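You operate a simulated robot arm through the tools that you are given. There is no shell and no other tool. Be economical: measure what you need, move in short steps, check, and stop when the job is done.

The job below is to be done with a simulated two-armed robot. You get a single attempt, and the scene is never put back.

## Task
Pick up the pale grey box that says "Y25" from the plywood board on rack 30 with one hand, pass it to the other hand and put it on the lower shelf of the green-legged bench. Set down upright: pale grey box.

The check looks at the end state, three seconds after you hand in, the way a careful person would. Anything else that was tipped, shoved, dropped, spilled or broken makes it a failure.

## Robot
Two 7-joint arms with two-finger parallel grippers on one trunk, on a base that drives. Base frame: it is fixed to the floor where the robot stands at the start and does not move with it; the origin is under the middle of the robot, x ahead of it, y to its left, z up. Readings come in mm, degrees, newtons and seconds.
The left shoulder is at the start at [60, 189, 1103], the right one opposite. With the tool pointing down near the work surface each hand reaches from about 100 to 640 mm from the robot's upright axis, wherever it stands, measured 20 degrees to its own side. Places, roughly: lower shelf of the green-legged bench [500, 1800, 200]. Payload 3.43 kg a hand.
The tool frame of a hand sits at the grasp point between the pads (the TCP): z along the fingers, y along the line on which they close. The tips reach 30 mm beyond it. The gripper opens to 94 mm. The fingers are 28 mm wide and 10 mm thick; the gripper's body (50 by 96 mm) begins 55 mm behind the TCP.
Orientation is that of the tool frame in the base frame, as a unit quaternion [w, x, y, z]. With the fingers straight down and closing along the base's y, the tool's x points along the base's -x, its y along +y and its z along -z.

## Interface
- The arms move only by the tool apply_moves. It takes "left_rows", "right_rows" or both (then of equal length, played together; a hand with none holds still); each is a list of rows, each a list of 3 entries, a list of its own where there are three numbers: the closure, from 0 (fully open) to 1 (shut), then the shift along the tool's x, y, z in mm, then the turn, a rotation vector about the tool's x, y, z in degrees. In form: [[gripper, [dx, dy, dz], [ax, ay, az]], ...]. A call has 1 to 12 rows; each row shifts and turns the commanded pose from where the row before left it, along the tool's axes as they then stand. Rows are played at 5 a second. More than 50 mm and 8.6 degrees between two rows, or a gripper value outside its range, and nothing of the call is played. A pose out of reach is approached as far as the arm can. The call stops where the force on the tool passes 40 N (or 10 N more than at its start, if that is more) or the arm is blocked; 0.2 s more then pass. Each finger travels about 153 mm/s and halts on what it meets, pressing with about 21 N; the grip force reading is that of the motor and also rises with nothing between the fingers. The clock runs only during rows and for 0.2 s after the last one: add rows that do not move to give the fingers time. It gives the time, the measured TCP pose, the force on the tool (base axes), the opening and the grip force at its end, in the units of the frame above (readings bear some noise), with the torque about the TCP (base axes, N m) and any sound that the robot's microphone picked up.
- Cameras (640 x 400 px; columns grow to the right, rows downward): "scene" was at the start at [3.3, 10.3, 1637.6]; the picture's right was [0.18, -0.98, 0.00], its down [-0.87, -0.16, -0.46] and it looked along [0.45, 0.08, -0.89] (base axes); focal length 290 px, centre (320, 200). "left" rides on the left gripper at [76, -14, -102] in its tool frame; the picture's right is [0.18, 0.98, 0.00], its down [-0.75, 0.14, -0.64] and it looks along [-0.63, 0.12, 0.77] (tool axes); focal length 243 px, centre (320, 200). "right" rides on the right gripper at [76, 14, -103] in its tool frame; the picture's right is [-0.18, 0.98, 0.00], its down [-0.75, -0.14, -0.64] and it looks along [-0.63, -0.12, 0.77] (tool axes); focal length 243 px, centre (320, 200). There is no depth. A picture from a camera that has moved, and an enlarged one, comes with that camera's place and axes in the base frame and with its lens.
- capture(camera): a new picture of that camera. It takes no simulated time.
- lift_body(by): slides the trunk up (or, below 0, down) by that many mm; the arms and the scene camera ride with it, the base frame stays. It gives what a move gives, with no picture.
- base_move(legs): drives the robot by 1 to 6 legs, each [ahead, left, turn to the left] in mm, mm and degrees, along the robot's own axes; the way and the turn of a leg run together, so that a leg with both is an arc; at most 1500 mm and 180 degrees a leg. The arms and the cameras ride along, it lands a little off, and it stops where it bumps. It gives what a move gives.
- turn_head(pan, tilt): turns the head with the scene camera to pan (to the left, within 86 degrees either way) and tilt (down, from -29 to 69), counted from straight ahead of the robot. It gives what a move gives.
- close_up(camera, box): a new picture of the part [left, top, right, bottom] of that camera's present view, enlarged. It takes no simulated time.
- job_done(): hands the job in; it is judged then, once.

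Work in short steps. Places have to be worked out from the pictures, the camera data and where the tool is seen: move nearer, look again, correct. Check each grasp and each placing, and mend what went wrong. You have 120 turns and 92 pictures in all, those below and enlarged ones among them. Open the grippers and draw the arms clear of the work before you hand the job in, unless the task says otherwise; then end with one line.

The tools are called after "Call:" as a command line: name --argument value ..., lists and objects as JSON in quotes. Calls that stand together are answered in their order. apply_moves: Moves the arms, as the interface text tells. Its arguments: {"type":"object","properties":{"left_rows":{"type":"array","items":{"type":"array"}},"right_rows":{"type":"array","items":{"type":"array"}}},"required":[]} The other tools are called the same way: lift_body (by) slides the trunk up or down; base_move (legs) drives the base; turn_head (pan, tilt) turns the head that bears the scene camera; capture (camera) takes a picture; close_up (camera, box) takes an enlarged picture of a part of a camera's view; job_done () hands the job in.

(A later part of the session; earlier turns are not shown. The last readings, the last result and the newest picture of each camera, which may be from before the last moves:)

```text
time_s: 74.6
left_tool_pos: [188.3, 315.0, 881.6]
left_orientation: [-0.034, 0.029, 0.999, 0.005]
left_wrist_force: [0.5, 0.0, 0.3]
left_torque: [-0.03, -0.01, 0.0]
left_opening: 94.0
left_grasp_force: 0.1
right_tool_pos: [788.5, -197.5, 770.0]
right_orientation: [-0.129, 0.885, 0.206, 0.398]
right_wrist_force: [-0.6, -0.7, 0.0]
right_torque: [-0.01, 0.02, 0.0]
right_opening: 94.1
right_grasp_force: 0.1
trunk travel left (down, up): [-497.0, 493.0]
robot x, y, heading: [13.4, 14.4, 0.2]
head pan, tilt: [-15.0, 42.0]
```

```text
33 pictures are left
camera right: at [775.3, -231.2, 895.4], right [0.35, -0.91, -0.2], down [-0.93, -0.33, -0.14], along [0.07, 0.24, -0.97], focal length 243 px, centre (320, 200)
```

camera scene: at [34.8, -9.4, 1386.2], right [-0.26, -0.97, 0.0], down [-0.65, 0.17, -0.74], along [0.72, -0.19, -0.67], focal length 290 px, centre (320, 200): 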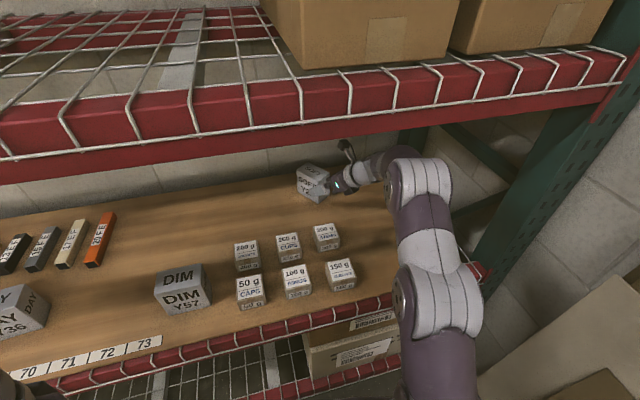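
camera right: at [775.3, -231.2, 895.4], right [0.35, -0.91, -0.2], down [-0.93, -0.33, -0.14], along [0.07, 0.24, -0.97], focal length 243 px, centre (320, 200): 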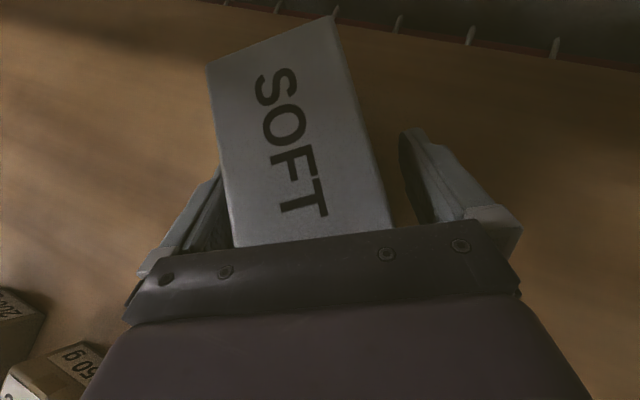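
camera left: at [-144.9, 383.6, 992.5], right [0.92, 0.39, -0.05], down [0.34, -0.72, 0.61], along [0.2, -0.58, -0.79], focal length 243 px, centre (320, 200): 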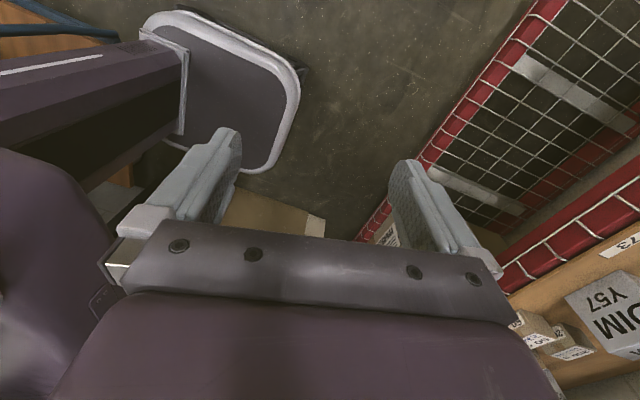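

The box is between the fingers with no contact force. I'll close the gripper.

Call:
apply_moves --right_rows '[[0.3, [0, 0, 0], [0, 0, 0]], [0.5, [0, 0, 0], [0, 0, 0]], [1, [0, 0, 0], [0, 0, 0]], [1, [0, 0, 0], [0, 0, 0]], [1, [0, 0, 0], [0, 0, 0]]]'

Call:
lift_body --by 15

Call:
capture --camera "right"

```text
time_s: 75.8
left_tool_pos: [188.2, 314.8, 881.9]
left_orientation: [-0.033, 0.03, 0.999, 0.005]
left_wrist_force: [0.3, 0.0, 0.5]
left_torque: [-0.01, -0.02, -0.01]
left_opening: 93.9
left_grasp_force: 0.0
right_tool_pos: [788.2, -198.1, 771.9]
right_orientation: [-0.129, 0.884, 0.207, 0.398]
right_wrist_force: [2.1, 0.1, 2.6]
right_torque: [-0.18, -0.08, 0.09]
right_opening: 68.0
right_grasp_force: 21.2
trunk travel left (down, up): [-497.0, 493.0]
robot x, y, heading: [10.5, 12.6, -0.1]
head pan, tilt: [-15.0, 42.0]
```

```text
time_s: 76.5
left_tool_pos: [188.3, 314.9, 898.0]
left_orientation: [-0.034, 0.029, 0.999, 0.005]
left_wrist_force: [-0.2, 0.6, -0.3]
left_torque: [0.0, 0.0, 0.0]
left_opening: 94.0
left_grasp_force: 0.0
right_tool_pos: [787.1, -197.3, 785.2]
right_orientation: [-0.129, 0.885, 0.207, 0.397]
right_wrist_force: [0.1, 0.1, -1.3]
right_torque: [-0.01, 0.03, -0.02]
right_opening: 66.2
right_grasp_force: 20.8
trunk travel left (down, up): [-512.0, 478.0]
robot x, y, heading: [14.1, 12.0, -0.1]
head pan, tilt: [-15.0, 42.0]
```

```text
32 pictures are left
camera right: at [775.3, -231.3, 909.5], right [0.35, -0.91, -0.2], down [-0.93, -0.33, -0.14], along [0.06, 0.24, -0.97], focal length 243 px, centre (320, 200)
```

right: 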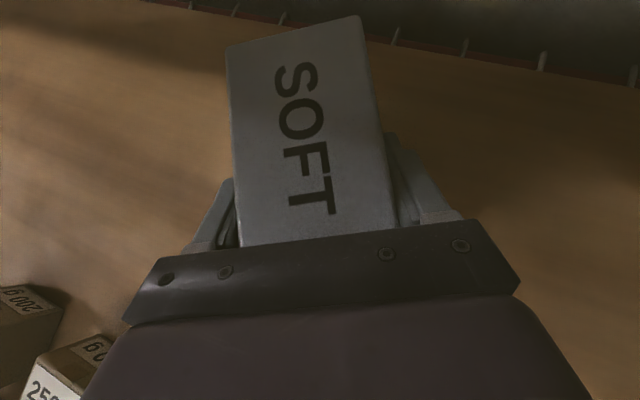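

Y25 is held firmly (66 mm opening) and is light. Rather than lift high, I'll swing the tool back to azimuth 0 and leave by the empty lane on the right of the small boxes, just above the board.

Call:
lift_body --by 12

Call:
apply_moves --right_rows '[[1, [0, 0, 0], [-5.9, 0.5, 5.1]], [1, [0, 0, 0], [-5.9, 0.5, 5.1]], [1, [0, 0, 0], [-5.9, 0.5, 5.1]], [1, [0, 0, 0], [-5.9, 0.5, 5.1]]]'

Call:
capture --camera "scene"

```text
time_s: 77.1
left_tool_pos: [188.7, 315.5, 909.4]
left_orientation: [-0.033, 0.029, 0.999, 0.005]
left_wrist_force: [-0.4, 0.5, -0.4]
left_torque: [-0.01, 0.01, -0.02]
left_opening: 93.7
left_grasp_force: 0.1
right_tool_pos: [789.3, -197.9, 797.9]
right_orientation: [-0.128, 0.885, 0.206, 0.398]
right_wrist_force: [-0.5, 1.0, -1.0]
right_torque: [-0.01, 0.04, -0.03]
right_opening: 66.0
right_grasp_force: 20.9
trunk travel left (down, up): [-524.0, 466.0]
robot x, y, heading: [14.2, 12.3, 0.1]
head pan, tilt: [-15.0, 42.0]
```

```text
time_s: 78.1
left_tool_pos: [187.7, 315.3, 908.8]
left_orientation: [-0.034, 0.028, 0.999, 0.005]
left_wrist_force: [-0.7, 0.0, 0.6]
left_torque: [0.0, -0.04, 0.03]
left_opening: 94.1
left_grasp_force: 0.1
right_tool_pos: [777.6, -197.7, 794.5]
right_orientation: [-0.019, 0.907, -0.039, 0.419]
right_wrist_force: [1.1, 0.2, -1.1]
right_torque: [-0.04, 0.02, -0.03]
right_opening: 66.1
right_grasp_force: 20.8
right hand out of reach, approached as far as the arm can: row 4
trunk travel left (down, up): [-524.0, 466.0]
robot x, y, heading: [16.3, 11.9, 0.1]
head pan, tilt: [-15.0, 42.0]
```

```text
31 pictures are left
camera scene: at [34.5, -8.7, 1413.2], right [-0.26, -0.97, 0.0], down [-0.65, 0.17, -0.74], along [0.72, -0.19, -0.67], focal length 290 px, centre (320, 200)
```

scene: 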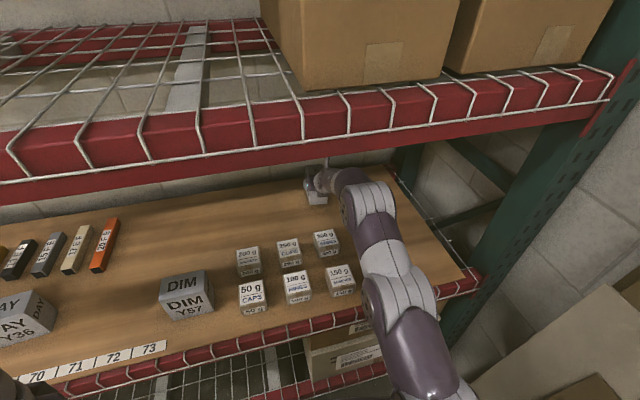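

The box is clear of everything at azimuth 0. I'll bring it 60 mm back and 85 mm to the right with the arm, into the empty lane.

Call:
apply_moves --right_rows '[[1, [-7.8, 22, -11.5], [0, 0, 0]], [1, [-7.8, 22, -11.5], [0, 0, 0]], [1, [-7.8, 22, -11.5], [0, 0, 0]], [1, [-7.8, 22, -11.5], [0, 0, 0]]]'

Call:
capture --camera "right"

```text
time_s: 79.1
left_tool_pos: [187.0, 314.9, 908.9]
left_orientation: [-0.034, 0.029, 0.999, 0.005]
left_wrist_force: [-0.2, -0.1, -0.4]
left_torque: [-0.01, 0.0, 0.01]
left_opening: 94.2
left_grasp_force: 0.1
right_tool_pos: [717.2, -283.1, 795.8]
right_orientation: [-0.018, 0.907, -0.039, 0.418]
right_wrist_force: [-0.3, 0.6, -1.4]
right_torque: [-0.01, 0.03, -0.01]
right_opening: 66.2
right_grasp_force: 20.9
trunk travel left (down, up): [-524.0, 466.0]
robot x, y, heading: [11.6, 17.4, 0.2]
head pan, tilt: [-15.0, 42.0]
```

```text
30 pictures are left
camera right: at [688.3, -304.1, 919.4], right [-0.18, -0.96, -0.2], down [-0.97, 0.21, -0.14], along [0.18, 0.17, -0.97], focal length 243 px, centre (320, 200)
```

right: 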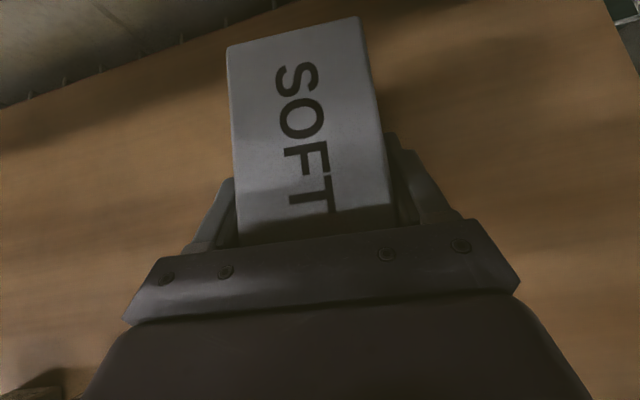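

The box is in the clear lane with about 30 mm to the 300 g box. I'll back straight out in short legs.

Call:
base_move --legs '[[-50, 0, 0], [-70, 0, 0], [-80, 0, 0], [-80, 0, 0], [-80, 0, 0], [-80, 0, 0]]'

Call:
capture --camera "scene"

```text
time_s: 83.2
left_tool_pos: [-252.7, 315.7, 910.2]
left_orientation: [-0.033, 0.028, 0.999, 0.005]
left_wrist_force: [0.3, -0.9, 0.0]
left_torque: [-0.01, 0.0, -0.01]
left_opening: 93.9
left_grasp_force: 0.1
right_tool_pos: [276.9, -281.6, 794.5]
right_orientation: [-0.019, 0.907, -0.039, 0.419]
right_wrist_force: [-0.3, 0.3, -1.3]
right_torque: [0.0, -0.01, -0.01]
right_opening: 66.0
right_grasp_force: 21.3
trunk travel left (down, up): [-524.0, 466.0]
robot x, y, heading: [-429.5, 14.5, -0.2]
head pan, tilt: [-15.0, 42.0]
```

```text
29 pictures are left
camera scene: at [-406.2, -9.3, 1413.2], right [-0.26, -0.97, 0.0], down [-0.65, 0.17, -0.74], along [0.72, -0.19, -0.67], focal length 290 px, centre (320, 200)
```

scene: 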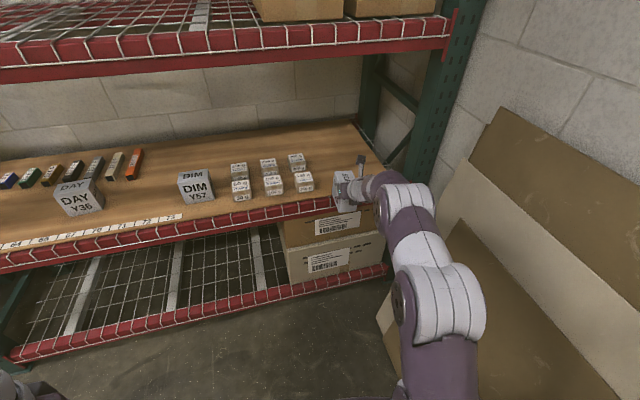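

Everything on the board is upright and in place. I'll back off another 150 mm and look left toward the bench.

Call:
base_move --legs '[[-80, 0, 0], [-80, 0, 0]]'

Call:
turn_head --pan 70 --tilt 25

Call:
capture --camera "scene"

```text
time_s: 84.0
left_tool_pos: [-250.6, 314.1, 908.6]
left_orientation: [-0.034, 0.03, 0.999, 0.005]
left_wrist_force: [-0.3, -0.3, -0.4]
left_torque: [0.01, -0.02, 0.04]
left_opening: 93.9
left_grasp_force: 0.1
right_tool_pos: [279.1, -283.2, 795.1]
right_orientation: [-0.018, 0.908, -0.04, 0.418]
right_wrist_force: [0.2, -0.1, -1.9]
right_torque: [0.02, 0.04, 0.01]
right_opening: 66.5
right_grasp_force: 20.9
trunk travel left (down, up): [-524.0, 466.0]
robot x, y, heading: [-427.1, 13.2, -0.2]
head pan, tilt: [-15.0, 42.0]
stopped in leg 1: the robot was blocked; the commanded pose is now the measured one
```

```text
time_s: 85.5
left_tool_pos: [-250.4, 313.7, 908.9]
left_orientation: [-0.034, 0.029, 0.999, 0.005]
left_wrist_force: [0.1, -0.4, 0.7]
left_torque: [0.04, 0.0, -0.02]
left_opening: 94.0
left_grasp_force: 0.1
right_tool_pos: [278.6, -281.9, 795.3]
right_orientation: [-0.018, 0.908, -0.04, 0.418]
right_wrist_force: [-0.5, -0.8, -1.3]
right_torque: [0.04, 0.02, -0.04]
right_opening: 66.2
right_grasp_force: 21.3
trunk travel left (down, up): [-524.0, 466.0]
robot x, y, heading: [-421.5, 13.0, -0.1]
head pan, tilt: [70.0, 25.0]
```

```text
28 pictures are left
camera scene: at [-453.0, 98.7, 1439.4], right [0.94, -0.34, 0.0], down [-0.15, -0.4, -0.91], along [0.31, 0.85, -0.42], focal length 290 px, centre (320, 200)
```

scene: 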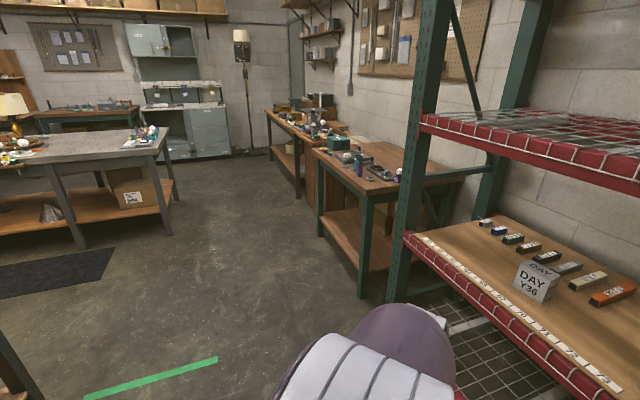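

The base met something behind at x ≈ -427, so I'll go no further back. The green-legged bench has its front near x 360, y 1417–2324, and its lower shelf looks empty. I'll retract the right hand with the box toward my front before the handover.

Call:
apply_moves --right_rows '[[1, [-26.4, 2.2, -31.1], [0, 0, 0]], [1, [-26.4, 2.2, -31.1], [0, 0, 0]], [1, [-26.4, 2.2, -31.1], [0, 0, 0]], [1, [-26.4, 2.2, -31.1], [0, 0, 0]], [1, [-26.4, 2.2, -31.1], [0, 0, 0]], [1, [-26.4, 2.2, -31.1], [0, 0, 0]], [1, [-26.4, 2.2, -31.1], [0, 0, 0]], [1, [-3.8, -43.8, 0], [0, 0, 0]], [1, [-3.8, -43.8, 0], [0, 0, 0]], [1, [-3.8, -43.8, 0], [0, 0, 0]], [1, [-3.8, -43.8, 0], [0, 0, 0]]]'

Call:
turn_head --pan 0 --tilt 45

Call:
capture --camera "scene"

```text
time_s: 87.9
left_tool_pos: [-249.7, 314.5, 908.7]
left_orientation: [-0.033, 0.028, 0.999, 0.005]
left_wrist_force: [-0.6, 0.7, -0.1]
left_torque: [0.02, -0.01, 0.02]
left_opening: 93.9
left_grasp_force: 0.1
right_tool_pos: [3.1, -175.1, 786.3]
right_orientation: [-0.027, 0.908, -0.039, 0.416]
right_wrist_force: [-0.4, -0.1, -1.6]
right_torque: [0.01, 0.05, 0.02]
right_opening: 66.2
right_grasp_force: 21.2
right hand out of reach, approached as far as the arm can: row 5, 10, 11
trunk travel left (down, up): [-524.0, 466.0]
robot x, y, heading: [-427.6, 12.8, 0.0]
head pan, tilt: [70.0, 25.0]
```

```text
time_s: 89.3
left_tool_pos: [-250.7, 314.2, 907.9]
left_orientation: [-0.034, 0.029, 0.999, 0.005]
left_wrist_force: [-0.7, 0.2, 0.1]
left_torque: [0.02, -0.01, -0.01]
left_opening: 93.8
left_grasp_force: 0.1
right_tool_pos: [2.0, -174.8, 786.9]
right_orientation: [-0.027, 0.908, -0.04, 0.417]
right_wrist_force: [-0.5, 0.6, -1.5]
right_torque: [0.0, 0.01, 0.02]
right_opening: 66.2
right_grasp_force: 20.5
trunk travel left (down, up): [-524.0, 466.0]
robot x, y, heading: [-426.2, 15.5, -0.0]
head pan, tilt: [0.0, 45.0]
```

```text
27 pictures are left
camera scene: at [-403.4, 12.3, 1408.9], right [0.0, -1.0, 0.0], down [-0.71, 0.0, -0.71], along [0.71, 0.0, -0.71], focal length 290 px, centre (320, 200)
```

scene: 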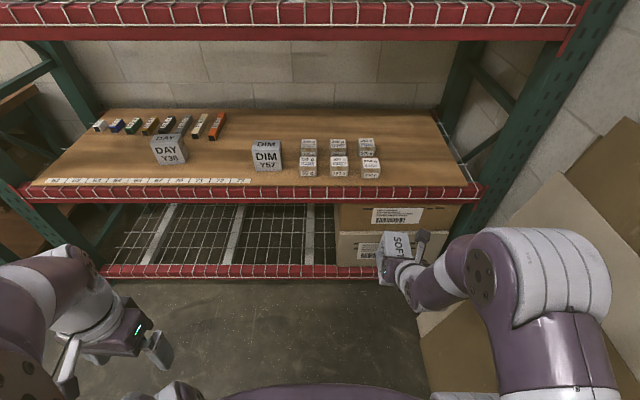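

The right hand holds the box in front of me. I'll swing the right tool to the left (about +51°) and see where it settles.

Call:
apply_moves --right_rows '[[1, [0, 0, 0], [6.45, -0.58, -5.5]], [1, [0, 0, 0], [6.45, -0.58, -5.5]], [1, [0, 0, 0], [6.45, -0.58, -5.5]], [1, [0, 0, 0], [6.45, -0.58, -5.5]], [1, [0, 0, 0], [6.45, -0.58, -5.5]], [1, [0, 0, 0], [6.45, -0.58, -5.5]]]'

```text
time_s: 90.8
left_tool_pos: [-250.3, 314.7, 908.7]
left_orientation: [-0.033, 0.03, 0.999, 0.006]
left_wrist_force: [0.6, -0.3, -0.6]
left_torque: [0.01, 0.0, 0.03]
left_opening: 93.8
left_grasp_force: 0.1
right_tool_pos: [3.0, -176.7, 786.9]
right_orientation: [-0.198, 0.836, 0.355, 0.367]
right_wrist_force: [1.0, 0.3, -0.9]
right_torque: [-0.05, 0.01, 0.0]
right_opening: 66.2
right_grasp_force: 20.7
trunk travel left (down, up): [-524.0, 466.0]
robot x, y, heading: [-425.2, 12.2, 0.1]
head pan, tilt: [0.0, 45.0]
```

It settles well. I'll shift the box 130 mm to the left and swing another 34°.

Call:
apply_moves --right_rows '[[1, [14.6, -21.7, 19.2], [0, 0, 0]], [1, [14.6, -21.7, 19.2], [0, 0, 0]], [1, [14.6, -21.7, 19.2], [0, 0, 0]], [1, [14.6, -21.7, 19.2], [0, 0, 0]], [1, [0, 0, 0], [6.4, -0.6, -5.5]], [1, [0, 0, 0], [6.4, -0.6, -5.5]], [1, [0, 0, 0], [6.4, -0.6, -5.5]], [1, [0, 0, 0], [6.4, -0.6, -5.5]]]'

Call:
capture --camera "scene"

```text
time_s: 92.5
left_tool_pos: [-250.3, 315.1, 909.8]
left_orientation: [-0.034, 0.029, 0.999, 0.005]
left_wrist_force: [-0.3, 0.6, -0.2]
left_torque: [0.01, 0.03, 0.01]
left_opening: 94.0
left_grasp_force: 0.0
right_tool_pos: [3.2, -47.6, 786.0]
right_orientation: [-0.297, 0.697, 0.583, 0.293]
right_wrist_force: [-0.8, 0.2, -0.9]
right_torque: [-0.01, 0.02, 0.03]
right_opening: 66.4
right_grasp_force: 20.6
trunk travel left (down, up): [-524.0, 466.0]
robot x, y, heading: [-428.2, 15.9, -0.2]
head pan, tilt: [0.0, 45.0]
```

```text
26 pictures are left
camera scene: at [-403.0, 12.3, 1408.8], right [0.0, -1.0, 0.0], down [-0.71, 0.0, -0.71], along [0.71, 0.0, -0.71], focal length 290 px, centre (320, 200)
```

scene: 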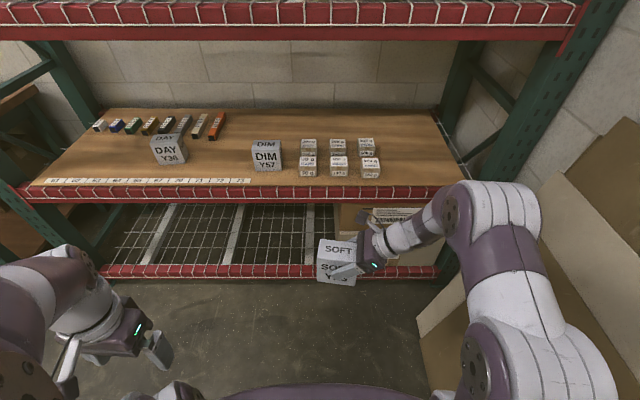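

The box hangs upright in front with its label toward me. For the left hand I need a horizontal tool pointing at -y, camera up. First I'll yaw the left tool by -90° about its axis.

Call:
apply_moves --left_rows '[[0, [0, 0, 0], [0, 0, -8.3]], [0, [0, 0, 0], [0, 0, -8.3]], [0, [0, 0, 0], [0, 0, -8.3]], [0, [0, 0, 0], [0, 0, -8.3]], [0, [0, 0, 0], [0, 0, -8.3]], [0, [0, 0, 0], [0, 0, -8.3]], [0, [0, 0, 0], [0, 0, -8.3]], [0, [0, 0, 0], [0, 0, -8.3]], [0, [0, 0, 0], [0, 0, -8.3]], [0, [0, 0, 0], [0, 0, -8.3]], [0, [0, 0, 0], [0, 0, -8.3]]]'

```text
time_s: 95.0
left_tool_pos: [-251.4, 315.5, 909.3]
left_orientation: [-0.02, -0.694, 0.719, 0.028]
left_wrist_force: [0.2, 0.9, 0.4]
left_torque: [0.02, 0.01, -0.01]
left_opening: 93.9
left_grasp_force: 0.0
right_tool_pos: [4.6, -45.6, 787.9]
right_orientation: [-0.297, 0.698, 0.582, 0.294]
right_wrist_force: [0.5, -0.4, -1.4]
right_torque: [-0.01, 0.01, 0.0]
right_opening: 66.1
right_grasp_force: 20.9
trunk travel left (down, up): [-524.0, 466.0]
robot x, y, heading: [-428.0, 11.8, -0.0]
head pan, tilt: [0.0, 45.0]
```

The yaw was accepted. Next I'll tilt the left tool to horizontal, pointing at -y, while moving it forward level with the box.

Call:
apply_moves --left_rows '[[0, [0, -23, 0], [0, 8.1, 0]], [0, [0, -23, 0], [0, 8.1, 0]], [0, [0, -23, 0], [0, 8.1, 0]], [0, [0, -23, 0], [0, 8.1, 0]], [0, [0, -23, 0], [0, 8.1, 0]], [0, [0, -23, 0], [0, 8.1, 0]], [0, [0, -23, 0], [0, 8.1, 0]], [0, [0, -23, 0], [0, 8.1, 0]], [0, [0, -23, 0], [0, 8.1, 0]], [0, [0, -23, 0], [0, 8.1, 0]], [0, [0, -23, 0], [0, 8.1, 0]]]'

Call:
capture --camera "left"

Call:
capture --camera "scene"

```text
time_s: 97.3
left_tool_pos: [-278.8, 137.9, 681.2]
left_orientation: [0.519, 0.513, -0.499, 0.468]
left_wrist_force: [-0.2, 0.2, 0.7]
left_torque: [-0.02, 0.0, -0.01]
left_opening: 93.9
left_grasp_force: 0.0
left hand out of reach, approached as far as the arm can: row 2, 3, 4, 5, 6, 7, 8, 9, 10, 11
right_tool_pos: [3.6, -46.7, 788.1]
right_orientation: [-0.297, 0.697, 0.582, 0.295]
right_wrist_force: [-0.6, 0.5, -1.3]
right_torque: [-0.03, 0.01, 0.01]
right_opening: 66.0
right_grasp_force: 21.5
trunk travel left (down, up): [-524.0, 466.0]
robot x, y, heading: [-426.5, 17.4, -0.3]
head pan, tilt: [0.0, 45.0]
```

```text
25 pictures are left
camera left: at [-257.1, 238.6, 758.9], right [-0.97, 0.03, 0.25], down [-0.17, 0.67, -0.73], along [-0.19, -0.75, -0.64], focal length 243 px, centre (320, 200)
```

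left: 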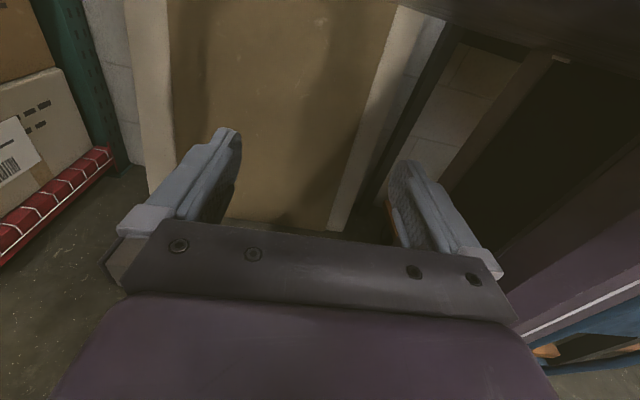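

```text
24 pictures are left
camera scene: at [-403.9, 12.6, 1408.9], right [0.0, -1.0, 0.0], down [-0.71, 0.0, -0.71], along [0.71, 0.0, -0.71], focal length 290 px, centre (320, 200)
```

scene: 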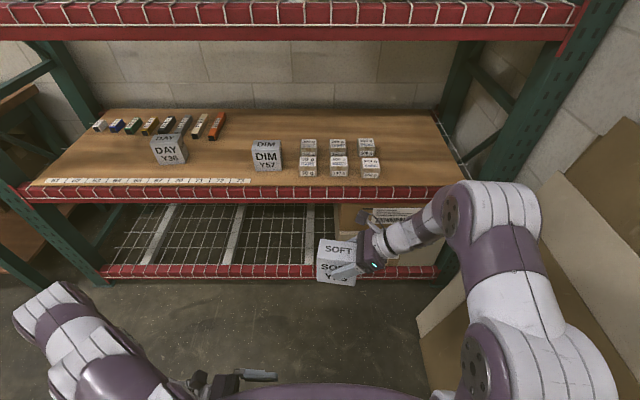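

The orientation came out right (pointing at -y, camera up), but the hand dropped in close to the body. I'll move it forward to the box's x.

Call:
apply_moves --left_rows '[[0, [0, -40, 0], [0, 0, 0]], [0, [0, -40, 0], [0, 0, 0]], [0, [0, -40, 0], [0, 0, 0]], [0, [0, -40, 0], [0, 0, 0]], [0, [0, -40, 0], [0, 0, 0]], [0, [0, -40, 0], [0, 0, 0]], [0, [0, -40, 0], [0, 0, 0]]]'

Call:
capture --camera "left"

```text
time_s: 99.0
left_tool_pos: [-274.6, 119.8, 682.2]
left_orientation: [0.518, 0.514, -0.499, 0.468]
left_wrist_force: [0.5, -1.3, 0.3]
left_torque: [0.0, 0.01, -0.01]
left_opening: 93.9
left_grasp_force: 0.1
left hand out of reach, approached as far as the arm can: row 1, 2, 3, 4, 5, 6, 7
right_tool_pos: [3.9, -46.9, 786.9]
right_orientation: [-0.297, 0.698, 0.582, 0.294]
right_wrist_force: [-0.3, -0.1, -1.4]
right_torque: [-0.01, 0.01, -0.01]
right_opening: 66.0
right_grasp_force: 20.7
trunk travel left (down, up): [-524.0, 466.0]
robot x, y, heading: [-420.9, 11.7, 0.3]
head pan, tilt: [0.0, 45.0]
```

```text
23 pictures are left
camera left: at [-252.9, 220.0, 760.2], right [-0.97, 0.03, 0.25], down [-0.17, 0.67, -0.73], along [-0.19, -0.74, -0.64], focal length 243 px, centre (320, 200)
```

left: 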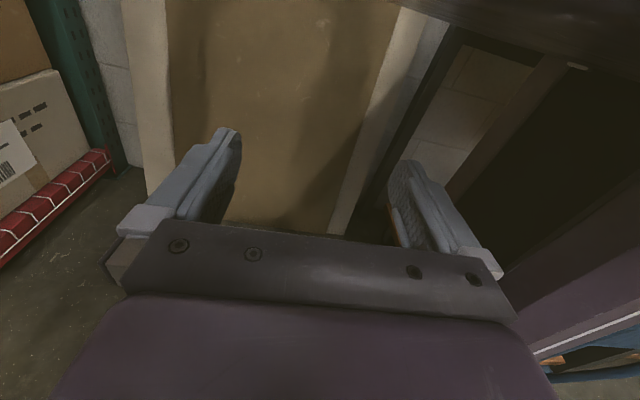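

That branch is at a joint limit, so I'll undo the tilt and use the left wrist's other roll (camera on the rear side) with a 45° tilt. First, reverse the tilt.

Call:
apply_moves --left_rows '[[0, [0, 0, -10], [0, -8.1, 0]], [0, [0, 0, -10], [0, -8.1, 0]], [0, [0, 0, -10], [0, -8.1, 0]], [0, [0, 0, -10], [0, -8.1, 0]], [0, [0, 0, -10], [0, -8.1, 0]], [0, [0, 0, -15], [0, -8.1, 0]], [0, [0, 0, -15], [0, -8.1, 0]], [0, [0, 0, -15], [0, -8.1, 0]], [0, [0, 0, -15], [0, -8.1, 0]], [0, [0, 0, -15], [0, -8.1, 0]], [0, [0, 0, -15], [0, -8.1, 0]]]'

Call:
apply_moves --left_rows '[[0, [0, 0, 0], [0, 0, 8.3]], [0, [0, 0, 0], [0, 0, 8.3]], [0, [0, 0, 0], [0, 0, 8.3]], [0, [0, 0, 0], [0, 0, 8.3]], [0, [0, 0, 0], [0, 0, 8.3]], [0, [0, 0, 0], [0, 0, 8.3]], [0, [0, 0, 0], [0, 0, 8.3]], [0, [0, 0, 0], [0, 0, 8.3]], [0, [0, 0, 0], [0, 0, 8.3]], [0, [0, 0, 0], [0, 0, 8.3]], [0, [0, 0, 0], [0, 0, 8.3]]]'

```text
time_s: 99.9
left_tool_pos: [-267.2, 157.6, 686.5]
left_orientation: [0.371, 0.622, -0.609, 0.322]
left_wrist_force: [91.9, -28.8, 26.5]
left_torque: [4.21, 7.35, -6.54]
left_opening: 93.8
left_grasp_force: 0.0
right_tool_pos: [4.5, -48.3, 787.6]
right_orientation: [-0.296, 0.698, 0.582, 0.294]
right_wrist_force: [0.4, 0.5, -0.9]
right_torque: [-0.05, -0.02, 0.04]
right_opening: 66.4
right_grasp_force: 21.3
trunk travel left (down, up): [-524.0, 466.0]
robot x, y, heading: [-426.5, 10.5, 0.2]
head pan, tilt: [0.0, 45.0]
stopped in row 4 (left hand): the force on the tool passed its limit at 68 N (the readings are from after the stop); the commanded pose is now the measured one
```

```text
time_s: 100.2
left_tool_pos: [-265.3, 157.2, 687.7]
left_orientation: [0.367, 0.621, -0.611, 0.326]
left_wrist_force: [66.7, -37.8, 1.7]
left_torque: [3.17, 5.35, -4.71]
left_opening: 94.1
left_grasp_force: 0.1
right_tool_pos: [2.8, -46.5, 787.2]
right_orientation: [-0.297, 0.697, 0.582, 0.294]
right_wrist_force: [0.5, -0.6, -2.3]
right_torque: [-0.02, -0.03, -0.02]
right_opening: 66.1
right_grasp_force: 21.2
trunk travel left (down, up): [-524.0, 466.0]
robot x, y, heading: [-428.0, 13.6, 0.0]
head pan, tilt: [0.0, 45.0]
stopped in row 1 (left hand): the force on the tool passed its limit at 146 N (the readings are from after the stop); the commanded pose is now the measured one
```

The left hand is pressing against my own trunk. I'll move it forward, left and up, away from the body.

Call:
apply_moves --left_rows '[[0, [0, -12, 0], [0, 0, 0]], [0, [3, -15, -12], [0, 0, 0]], [0, [6, -15, -24], [0, 0, 0]], [0, [6, -15, -24], [0, 0, 0]], [0, [6, -15, -24], [0, 0, 0]]]'

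Call:
capture --camera "scene"

```text
time_s: 101.4
left_tool_pos: [-190.5, 216.7, 745.4]
left_orientation: [0.369, 0.618, -0.613, 0.325]
left_wrist_force: [-0.4, 0.2, 0.5]
left_torque: [-0.02, -0.02, -0.03]
left_opening: 93.8
left_grasp_force: 0.3
right_tool_pos: [3.4, -47.4, 787.6]
right_orientation: [-0.296, 0.698, 0.582, 0.295]
right_wrist_force: [0.5, -0.5, -1.7]
right_torque: [0.0, -0.01, 0.0]
right_opening: 66.3
right_grasp_force: 21.1
trunk travel left (down, up): [-524.0, 466.0]
robot x, y, heading: [-427.2, 9.0, 0.1]
head pan, tilt: [0.0, 45.0]
```

```text
22 pictures are left
camera scene: at [-403.5, 12.1, 1408.8], right [0.0, -1.0, 0.0], down [-0.71, 0.0, -0.71], along [0.71, 0.0, -0.71], focal length 290 px, centre (320, 200)
```

scene: 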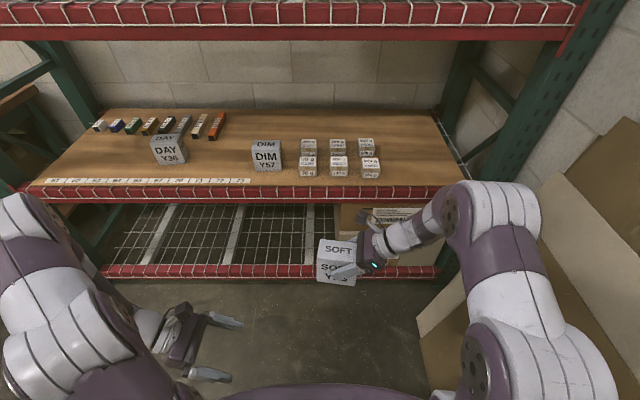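

The left hand is free, and in this orientation (pointing at -y, 31° down, camera up) it moves well. That suits the handover directly, so I'll move it forward toward the box's x.

Call:
apply_moves --left_rows '[[0, [10, -35, -6], [0, 0, 0]], [0, [10, -35, -6], [0, 0, 0]], [0, [10, -35, -6], [0, 0, 0]], [0, [10, -35, -6], [0, 0, 0]], [0, [10, -35, -6], [0, 0, 0]]]'

```text
time_s: 102.6
left_tool_pos: [-138.8, 181.7, 728.4]
left_orientation: [0.367, 0.619, -0.613, 0.325]
left_wrist_force: [0.8, 0.4, 0.4]
left_torque: [0.0, 0.0, 0.0]
left_opening: 94.1
left_grasp_force: 0.0
left hand out of reach, approached as far as the arm can: row 1, 2, 3, 4, 5
right_tool_pos: [3.5, -46.7, 788.4]
right_orientation: [-0.297, 0.697, 0.582, 0.294]
right_wrist_force: [-0.3, -0.5, -2.4]
right_torque: [-0.04, 0.02, -0.01]
right_opening: 66.2
right_grasp_force: 20.4
trunk travel left (down, up): [-524.0, 466.0]
robot x, y, heading: [-423.5, 14.3, -0.0]
head pan, tilt: [0.0, 45.0]
```

That roll is still limited in x, so I'll switch properly: bring the left tool back to vertical here in free space, watching for contact.

Call:
apply_moves --left_rows '[[0, [0, 0, -12], [0, -8.4, 0]], [0, [0, 0, -12], [0, -8.4, 0]], [0, [0, 0, -12], [0, -8.4, 0]], [0, [0, 0, -12], [0, -8.4, 0]], [0, [0, 0, -12], [0, -8.4, 0]], [0, [0, 0, -12], [0, -8.4, 0]], [0, [0, 0, -12], [0, -8.4, 0]]]'

```text
time_s: 104.2
left_tool_pos: [-132.9, 225.7, 795.6]
left_orientation: [-0.019, -0.697, 0.716, 0.02]
left_wrist_force: [-0.2, 0.2, -0.7]
left_torque: [0.01, -0.01, 0.03]
left_opening: 93.9
left_grasp_force: 0.0
right_tool_pos: [3.3, -47.4, 787.3]
right_orientation: [-0.296, 0.698, 0.582, 0.293]
right_wrist_force: [0.6, 0.4, -1.8]
right_torque: [-0.03, 0.03, 0.01]
right_opening: 66.2
right_grasp_force: 20.8
trunk travel left (down, up): [-524.0, 466.0]
robot x, y, heading: [-424.1, 9.9, -0.0]
head pan, tilt: [0.0, 45.0]
```

Vertical and free. Next I'll roll the left tool +91° back to its starting yaw, then another +91°.

Call:
apply_moves --left_rows '[[0, [0, 0, 0], [0, 0, 8.3]], [0, [0, 0, 0], [0, 0, 8.3]], [0, [0, 0, 0], [0, 0, 8.3]], [0, [0, 0, 0], [0, 0, 8.3]], [0, [0, 0, 0], [0, 0, 8.3]], [0, [0, 0, 0], [0, 0, 8.3]], [0, [0, 0, 0], [0, 0, 8.3]], [0, [0, 0, 0], [0, 0, 8.3]], [0, [0, 0, 0], [0, 0, 8.3]], [0, [0, 0, 0], [0, 0, 8.3]], [0, [0, 0, 0], [0, 0, 8.3]]]'

Call:
apply_moves --left_rows '[[0, [0, 0, 0], [0, 0, 8.3]], [0, [0, 0, 0], [0, 0, 8.3]], [0, [0, 0, 0], [0, 0, 8.3]], [0, [0, 0, 0], [0, 0, 8.3]], [0, [0, 0, 0], [0, 0, 8.3]], [0, [0, 0, 0], [0, 0, 8.3]], [0, [0, 0, 0], [0, 0, 8.3]], [0, [0, 0, 0], [0, 0, 8.3]], [0, [0, 0, 0], [0, 0, 8.3]], [0, [0, 0, 0], [0, 0, 8.3]], [0, [0, 0, 0], [0, 0, 8.3]]]'

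```text
time_s: 106.6
left_tool_pos: [-133.5, 226.3, 796.1]
left_orientation: [-0.028, 0.024, 0.999, 0.0]
left_wrist_force: [0.3, -0.3, 0.0]
left_torque: [-0.01, 0.02, -0.01]
left_opening: 94.1
left_grasp_force: 0.2
right_tool_pos: [3.0, -46.3, 787.2]
right_orientation: [-0.296, 0.698, 0.582, 0.294]
right_wrist_force: [-0.6, 0.5, -1.4]
right_torque: [0.01, -0.01, -0.02]
right_opening: 66.0
right_grasp_force: 20.2
trunk travel left (down, up): [-524.0, 466.0]
robot x, y, heading: [-425.9, 11.1, 0.1]
head pan, tilt: [0.0, 45.0]
```

```text
time_s: 109.0
left_tool_pos: [-132.3, 225.7, 796.3]
left_orientation: [-0.02, 0.732, 0.68, -0.02]
left_wrist_force: [-0.8, -0.5, 0.0]
left_torque: [0.03, 0.01, -0.01]
left_opening: 94.1
left_grasp_force: 0.1
right_tool_pos: [4.4, -45.6, 786.2]
right_orientation: [-0.296, 0.698, 0.582, 0.294]
right_wrist_force: [-0.7, 1.0, -2.2]
right_torque: [-0.03, 0.01, 0.01]
right_opening: 66.5
right_grasp_force: 21.0
trunk travel left (down, up): [-524.0, 466.0]
robot x, y, heading: [-427.2, 13.6, 0.1]
head pan, tilt: [0.0, 45.0]
```

That roll works. Next I'll tilt the left tool 45° toward -y and bring it forward to the box's x.

Call:
apply_moves --left_rows '[[0, [0, 20, 0], [-3.2, 0, 0]], [0, [0, 20, 0], [0, -7.5, 0]], [0, [0, 20, 0], [0, -7.5, 0]], [0, [0, 20, 0], [0, -7.5, 0]], [0, [0, 20, 0], [0, -7.5, 0]], [0, [0, 20, 0], [0, -7.5, 0]], [0, [0, 16, 0], [0, -7.5, 0]]]'

Call:
capture --camera "left"

Call:
capture --camera "scene"

```text
time_s: 110.6
left_tool_pos: [-17.4, 214.6, 793.6]
left_orientation: [0.222, 0.692, 0.645, -0.237]
left_wrist_force: [0.2, 0.2, -0.2]
left_torque: [-0.03, -0.04, 0.02]
left_opening: 94.0
left_grasp_force: 0.0
left hand out of reach, approached as far as the arm can: row 6, 7
right_tool_pos: [3.1, -46.8, 787.0]
right_orientation: [-0.297, 0.698, 0.582, 0.294]
right_wrist_force: [0.1, 0.5, -1.0]
right_torque: [-0.02, 0.01, -0.03]
right_opening: 66.3
right_grasp_force: 20.9
trunk travel left (down, up): [-524.0, 466.0]
robot x, y, heading: [-426.9, 14.2, 0.2]
head pan, tilt: [0.0, 45.0]
```

```text
21 pictures are left
camera left: at [-23.5, 338.0, 828.2], right [0.99, 0.08, -0.11], down [0.13, -0.21, 0.97], along [0.05, -0.97, -0.22], focal length 243 px, centre (320, 200)
```

left: 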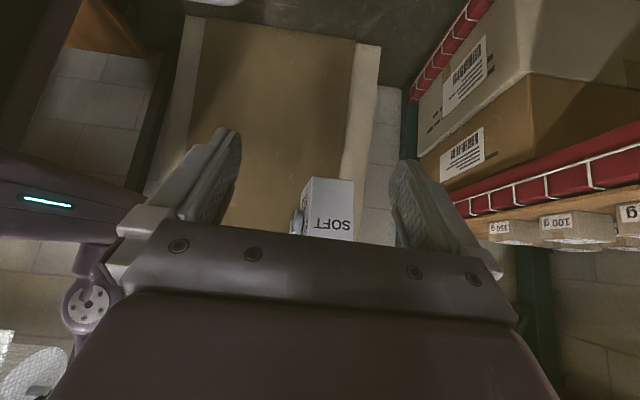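

```text
20 pictures are left
camera scene: at [-403.9, 12.1, 1408.9], right [0.0, -1.0, 0.0], down [-0.71, 0.0, -0.71], along [0.71, 0.0, -0.71], focal length 290 px, centre (320, 200)
```

scene: 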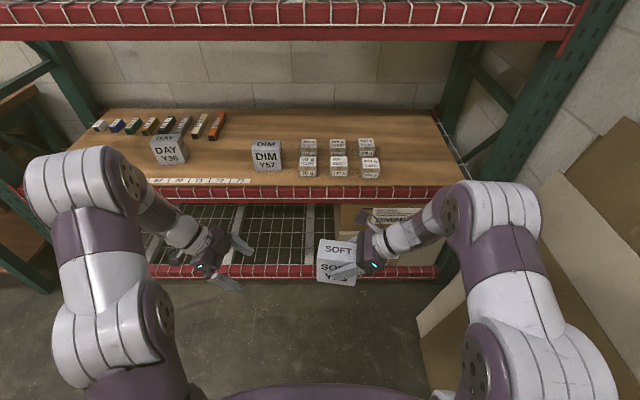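

The left camera shows the box's free end: x -30 to 38, y≈15, bottom z≈723. I'll move the left hand to a pre-grasp 55 mm short of that end along its own axis.

Call:
apply_moves --left_rows '[[0, [-34.4, 7.2, 12.4], [0, 0, 0]], [0, [-34.4, 7.2, 12.4], [0, 0, 0]], [0, [-34.4, 7.2, 12.4], [0, 0, 0]], [0, [-34.4, 7.2, 12.4], [0, 0, 0]], [0, [-34.4, 7.2, 12.4], [0, 0, 0]]]'

Call:
capture --camera "left"

```text
time_s: 111.8
left_tool_pos: [5.3, 36.9, 851.7]
left_orientation: [0.22, 0.692, 0.646, -0.238]
left_wrist_force: [-0.4, -0.7, -0.2]
left_torque: [0.06, -0.01, 0.0]
left_opening: 94.1
left_grasp_force: 0.1
right_tool_pos: [3.4, -46.2, 786.8]
right_orientation: [-0.297, 0.698, 0.582, 0.294]
right_wrist_force: [-0.6, -1.3, -1.2]
right_torque: [-0.05, 0.01, 0.01]
right_opening: 66.2
right_grasp_force: 21.1
trunk travel left (down, up): [-524.0, 466.0]
robot x, y, heading: [-424.8, 14.4, -0.2]
head pan, tilt: [0.0, 45.0]
```

```text
19 pictures are left
camera left: at [-0.3, 161.4, 885.8], right [0.99, 0.08, -0.11], down [0.13, -0.21, 0.97], along [0.05, -0.97, -0.22], focal length 243 px, centre (320, 200)
```

left: 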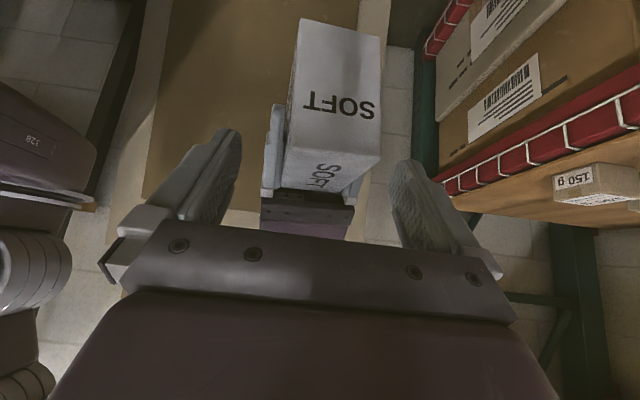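

The box sits between the left fingers, with the right fingers low on its sides as planned. I'll advance 60 mm and then close.

Call:
apply_moves --left_rows '[[0, [0, 1, 15], [0, 0, 0]], [0, [0, 1, 15], [0, 0, 0]], [0, [0, 1, 15], [0, 0, 0]], [0, [0, 1, 15], [0, 0, 0]]]'

Call:
capture --camera "left"

```text
time_s: 112.8
left_tool_pos: [8.9, 0.3, 802.1]
left_orientation: [0.221, 0.692, 0.645, -0.237]
left_wrist_force: [0.6, 0.6, -0.1]
left_torque: [0.0, -0.03, 0.0]
left_opening: 94.3
left_grasp_force: 0.0
right_tool_pos: [3.1, -47.4, 788.1]
right_orientation: [-0.297, 0.698, 0.581, 0.295]
right_wrist_force: [0.1, 0.6, -1.7]
right_torque: [0.0, 0.03, -0.01]
right_opening: 66.2
right_grasp_force: 21.4
trunk travel left (down, up): [-524.0, 466.0]
robot x, y, heading: [-427.2, 19.8, -0.1]
head pan, tilt: [0.0, 45.0]
```

```text
18 pictures are left
camera left: at [1.7, 125.0, 837.6], right [0.99, 0.07, -0.11], down [0.13, -0.21, 0.97], along [0.05, -0.97, -0.22], focal length 243 px, centre (320, 200)
```

left: 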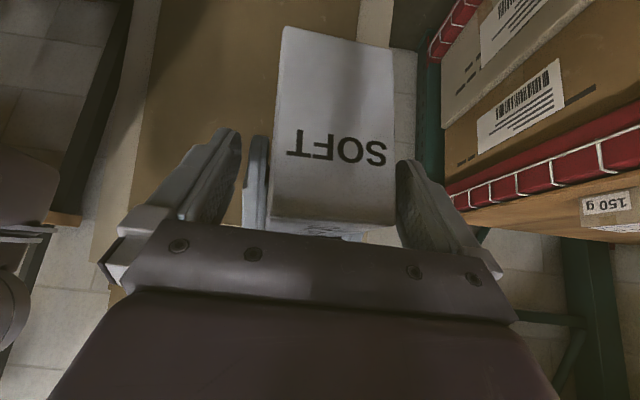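

My finger model matches the picture, with about 9 mm between the two hands' fingertips. I'll close the left gripper.

Call:
apply_moves --left_rows '[[0.15, [0, 0, 0], [0, 0, 0]], [0.25, [0, 0, 0], [0, 0, 0]], [0.4, [0, 0, 0], [0, 0, 0]], [1, [0, 0, 0], [0, 0, 0]], [1, [0, 0, 0], [0, 0, 0]]]'

Call:
capture --camera "left"

```text
time_s: 114.0
left_tool_pos: [7.1, 0.5, 802.8]
left_orientation: [0.219, 0.693, 0.644, -0.239]
left_wrist_force: [-21.4, -2.7, 11.3]
left_torque: [-0.33, 0.91, -0.74]
left_opening: 80.9
left_grasp_force: 20.7
right_tool_pos: [4.4, -46.7, 787.2]
right_orientation: [-0.295, 0.698, 0.582, 0.295]
right_wrist_force: [21.6, 2.9, -12.0]
right_torque: [-0.24, -0.59, -0.22]
right_opening: 66.1
right_grasp_force: 21.1
trunk travel left (down, up): [-524.0, 466.0]
robot x, y, heading: [-424.8, 15.1, 0.2]
head pan, tilt: [0.0, 45.0]
```

```text
17 pictures are left
camera left: at [0.9, 125.1, 837.5], right [0.99, 0.07, -0.12], down [0.13, -0.21, 0.97], along [0.05, -0.97, -0.22], focal length 243 px, centre (320, 200)
```

left: 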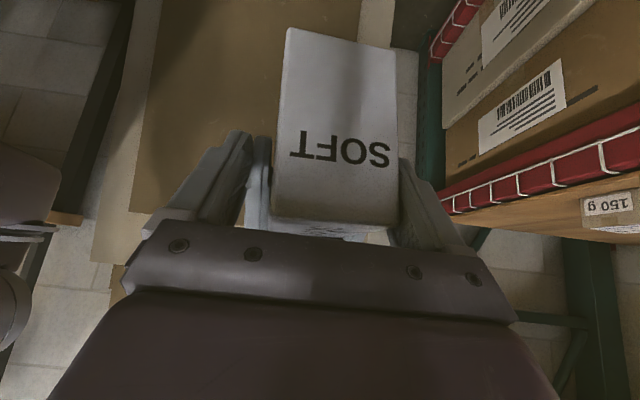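

The left opening stopped at 81 mm, so one left finger is resting on a right finger. I'll reopen, back off 14 mm along the tool axis for clearance and close again.

Call:
apply_moves --left_rows '[[0.1, [0, 0, 0], [0, 0, 0]], [0, [0, 0, 0], [0, 0, 0]], [0, [0, 0, -14], [0, 0, 0]], [0.15, [0, 0, 0], [0, 0, 0]], [0.3, [0, 0, 0], [0, 0, 0]], [1, [0, 0, 0], [0, 0, 0]], [1, [0, 0, 0], [0, 0, 0]]]'

```text
time_s: 115.6
left_tool_pos: [8.5, 9.2, 815.9]
left_orientation: [0.222, 0.692, 0.645, -0.236]
left_wrist_force: [25.3, 9.4, 2.2]
left_torque: [0.0, -0.12, 0.57]
left_opening: 66.3
left_grasp_force: 21.4
right_tool_pos: [1.9, -45.8, 785.7]
right_orientation: [-0.297, 0.698, 0.582, 0.293]
right_wrist_force: [-25.9, -10.3, -3.0]
right_torque: [0.12, -0.57, 0.79]
right_opening: 67.3
right_grasp_force: 21.3
trunk travel left (down, up): [-524.0, 466.0]
robot x, y, heading: [-423.5, 14.3, -0.0]
head pan, tilt: [0.0, 45.0]
```

The left hand now has the box (66 mm opening). I'll ease the sideways strain, open the right gripper and draw it back along its own axis.

Call:
apply_moves --left_rows '[[1, [0, 3, 0], [0, 0, 0]], [1, [0, 0, 0], [0, 0, 0]], [1, [0, 0, 0], [0, 0, 0]], [1, [0, 0, 0], [0, 0, 0]], [1, [0, 0, 0], [0, 0, 0]]]' --right_rows '[[1, [0, 0, 0], [0, 0, 0]], [0.7, [0, 0, 0], [0, 0, 0]], [0.4, [0, 0, 0], [0, 0, 0]], [0, [0, 0, 0], [0, 0, 0]], [0, [0, 0, 0], [0, 0, 0]]]'

Call:
capture --camera "left"

```text
time_s: 116.8
left_tool_pos: [10.6, 9.2, 812.6]
left_orientation: [0.22, 0.692, 0.645, -0.238]
left_wrist_force: [0.1, -0.7, 0.4]
left_torque: [0.09, -0.02, -0.01]
left_opening: 66.0
left_grasp_force: 21.2
right_tool_pos: [4.9, -47.4, 787.0]
right_orientation: [-0.295, 0.699, 0.582, 0.295]
right_wrist_force: [-0.8, -0.2, 0.2]
right_torque: [0.01, 0.01, 0.02]
right_opening: 93.8
right_grasp_force: 0.1
trunk travel left (down, up): [-524.0, 466.0]
robot x, y, heading: [-427.3, 10.8, 0.3]
head pan, tilt: [0.0, 45.0]
```

```text
16 pictures are left
camera left: at [4.4, 133.5, 848.0], right [0.99, 0.07, -0.12], down [0.13, -0.21, 0.97], along [0.05, -0.97, -0.22], focal length 243 px, centre (320, 200)
```

left: 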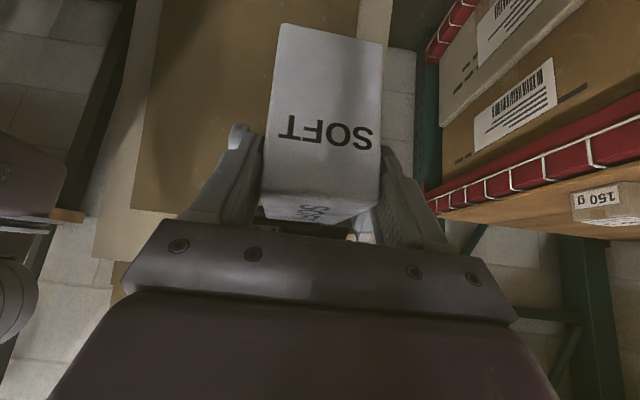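

The left hand holds the box alone and the right gripper is open. Next I'll withdraw the right hand.

Call:
apply_moves --right_rows '[[0, [0, 0, -20], [0, 0, 0]], [0, [0, 0, -30], [0, 0, 0]], [0, [0, 0, -30], [0, 0, 0]], [0, [0, 0, -30], [0, 0, 0]]]'

Call:
capture --camera "scene"

```text
time_s: 117.8
left_tool_pos: [11.8, 9.5, 814.0]
left_orientation: [0.221, 0.691, 0.646, -0.237]
left_wrist_force: [0.0, -0.3, 1.2]
left_torque: [0.06, 0.01, -0.01]
left_opening: 66.2
left_grasp_force: 21.0
right_tool_pos: [-4.1, -130.4, 859.7]
right_orientation: [-0.297, 0.697, 0.582, 0.295]
right_wrist_force: [0.3, 0.5, 0.1]
right_torque: [0.02, 0.02, 0.0]
right_opening: 93.8
right_grasp_force: 0.1
trunk travel left (down, up): [-524.0, 466.0]
robot x, y, heading: [-423.7, 12.1, -0.3]
head pan, tilt: [0.0, 45.0]
```

```text
15 pictures are left
camera scene: at [-403.7, 11.9, 1408.8], right [0.0, -1.0, 0.0], down [-0.71, 0.0, -0.71], along [0.71, 0.0, -0.71], focal length 290 px, centre (320, 200)
```

scene: 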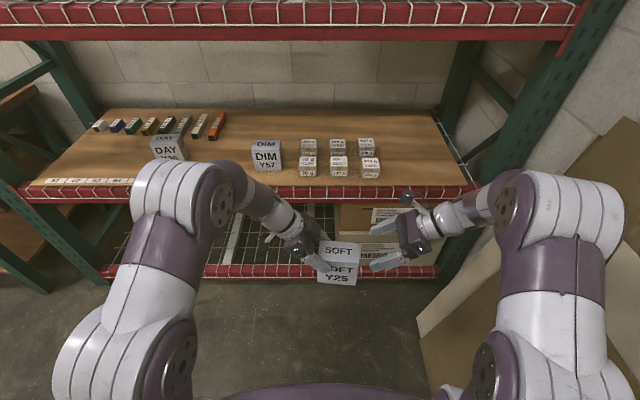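

The handover is done: the left hand holds Y25 upright and the right hand is empty. I'll move 60 mm off whatever is behind me, then strafe left toward the bench.

Call:
base_move --legs '[[60, 0, 0], [0, 550, 0], [0, 550, 0]]'

Call:
turn_head --pan 35 --tilt 35

Call:
capture --camera "scene"

```text
time_s: 124.3
left_tool_pos: [75.7, 1108.7, 814.2]
left_orientation: [0.22, 0.694, 0.643, -0.238]
left_wrist_force: [0.0, -0.1, -1.8]
left_torque: [0.11, -0.04, 0.0]
left_opening: 66.2
left_grasp_force: 21.3
right_tool_pos: [58.2, 969.5, 859.1]
right_orientation: [-0.295, 0.699, 0.58, 0.295]
right_wrist_force: [-0.5, 0.3, 0.1]
right_torque: [-0.04, 0.01, 0.02]
right_opening: 94.0
right_grasp_force: 0.0
trunk travel left (down, up): [-524.0, 466.0]
robot x, y, heading: [-358.5, 1117.7, -0.2]
head pan, tilt: [0.0, 45.0]
```

```text
time_s: 125.3
left_tool_pos: [74.8, 1107.8, 813.6]
left_orientation: [0.22, 0.694, 0.643, -0.238]
left_wrist_force: [0.3, 0.3, -1.5]
left_torque: [0.08, -0.04, -0.02]
left_opening: 66.2
left_grasp_force: 21.2
right_tool_pos: [58.8, 968.5, 858.6]
right_orientation: [-0.295, 0.699, 0.58, 0.296]
right_wrist_force: [0.2, 0.0, 0.7]
right_torque: [0.0, 0.0, -0.02]
right_opening: 94.1
right_grasp_force: 0.1
trunk travel left (down, up): [-524.0, 466.0]
robot x, y, heading: [-359.9, 1115.3, -0.3]
head pan, tilt: [35.0, 35.0]
```

```text
14 pictures are left
camera scene: at [-348.4, 1163.6, 1423.6], right [0.57, -0.82, 0.0], down [-0.47, -0.33, -0.82], along [0.67, 0.47, -0.57], focal length 290 px, centre (320, 200)
```

scene: 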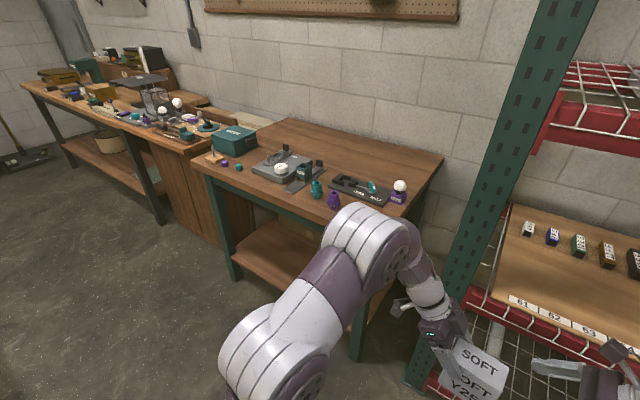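

The bench's lower shelf is clear, with its front edge at x≈315, z≈200, legs at y≈1415 and 2254, and the top well above. I'll strafe another 600 mm left and lower the trunk part of the way.

Call:
base_move --legs '[[0, 600, 0]]'

Call:
lift_body --by -100

Call:
apply_moves --left_rows '[[1, [26, -1, -20], [0, 0, 0]], [1, [26, -1, -20], [0, 0, 0]], [1, [26, -1, -20], [0, 0, 0]], [1, [26, -1, -20], [0, 0, 0]], [1, [26, -1, -20], [0, 0, 0]]]'

```text
time_s: 128.7
left_tool_pos: [76.3, 1710.6, 813.9]
left_orientation: [0.22, 0.693, 0.644, -0.237]
left_wrist_force: [-0.4, -0.1, -0.8]
left_torque: [0.05, -0.03, -0.02]
left_opening: 66.4
left_grasp_force: 20.6
right_tool_pos: [62.1, 1572.8, 858.9]
right_orientation: [-0.296, 0.698, 0.582, 0.294]
right_wrist_force: [0.3, 1.0, 0.9]
right_torque: [0.0, -0.01, 0.02]
right_opening: 93.9
right_grasp_force: 0.1
trunk travel left (down, up): [-524.0, 466.0]
robot x, y, heading: [-359.8, 1716.6, -0.1]
head pan, tilt: [35.0, 35.0]
```

```text
time_s: 130.0
left_tool_pos: [76.6, 1710.3, 714.1]
left_orientation: [0.22, 0.693, 0.644, -0.237]
left_wrist_force: [0.2, 0.1, -2.3]
left_torque: [0.07, 0.0, 0.02]
left_opening: 66.0
left_grasp_force: 20.9
right_tool_pos: [62.0, 1572.7, 758.7]
right_orientation: [-0.297, 0.698, 0.582, 0.294]
right_wrist_force: [-1.0, 0.3, -1.1]
right_torque: [0.0, -0.01, -0.01]
right_opening: 93.8
right_grasp_force: 0.0
trunk travel left (down, up): [-424.0, 566.0]
robot x, y, heading: [-362.2, 1714.0, -0.4]
head pan, tilt: [35.0, 35.0]
```

```text
time_s: 131.2
left_tool_pos: [76.5, 1871.6, 706.3]
left_orientation: [0.219, 0.693, 0.644, -0.238]
left_wrist_force: [0.6, 0.3, -0.9]
left_torque: [0.05, -0.01, 0.04]
left_opening: 66.0
left_grasp_force: 21.4
left hand out of reach, approached as far as the arm can: row 5
right_tool_pos: [62.3, 1572.1, 758.2]
right_orientation: [-0.297, 0.698, 0.582, 0.295]
right_wrist_force: [-0.7, 0.0, 0.6]
right_torque: [0.04, -0.01, 0.0]
right_opening: 93.6
right_grasp_force: 0.0
trunk travel left (down, up): [-424.0, 566.0]
robot x, y, heading: [-361.7, 1716.4, -0.0]
head pan, tilt: [35.0, 35.0]
```

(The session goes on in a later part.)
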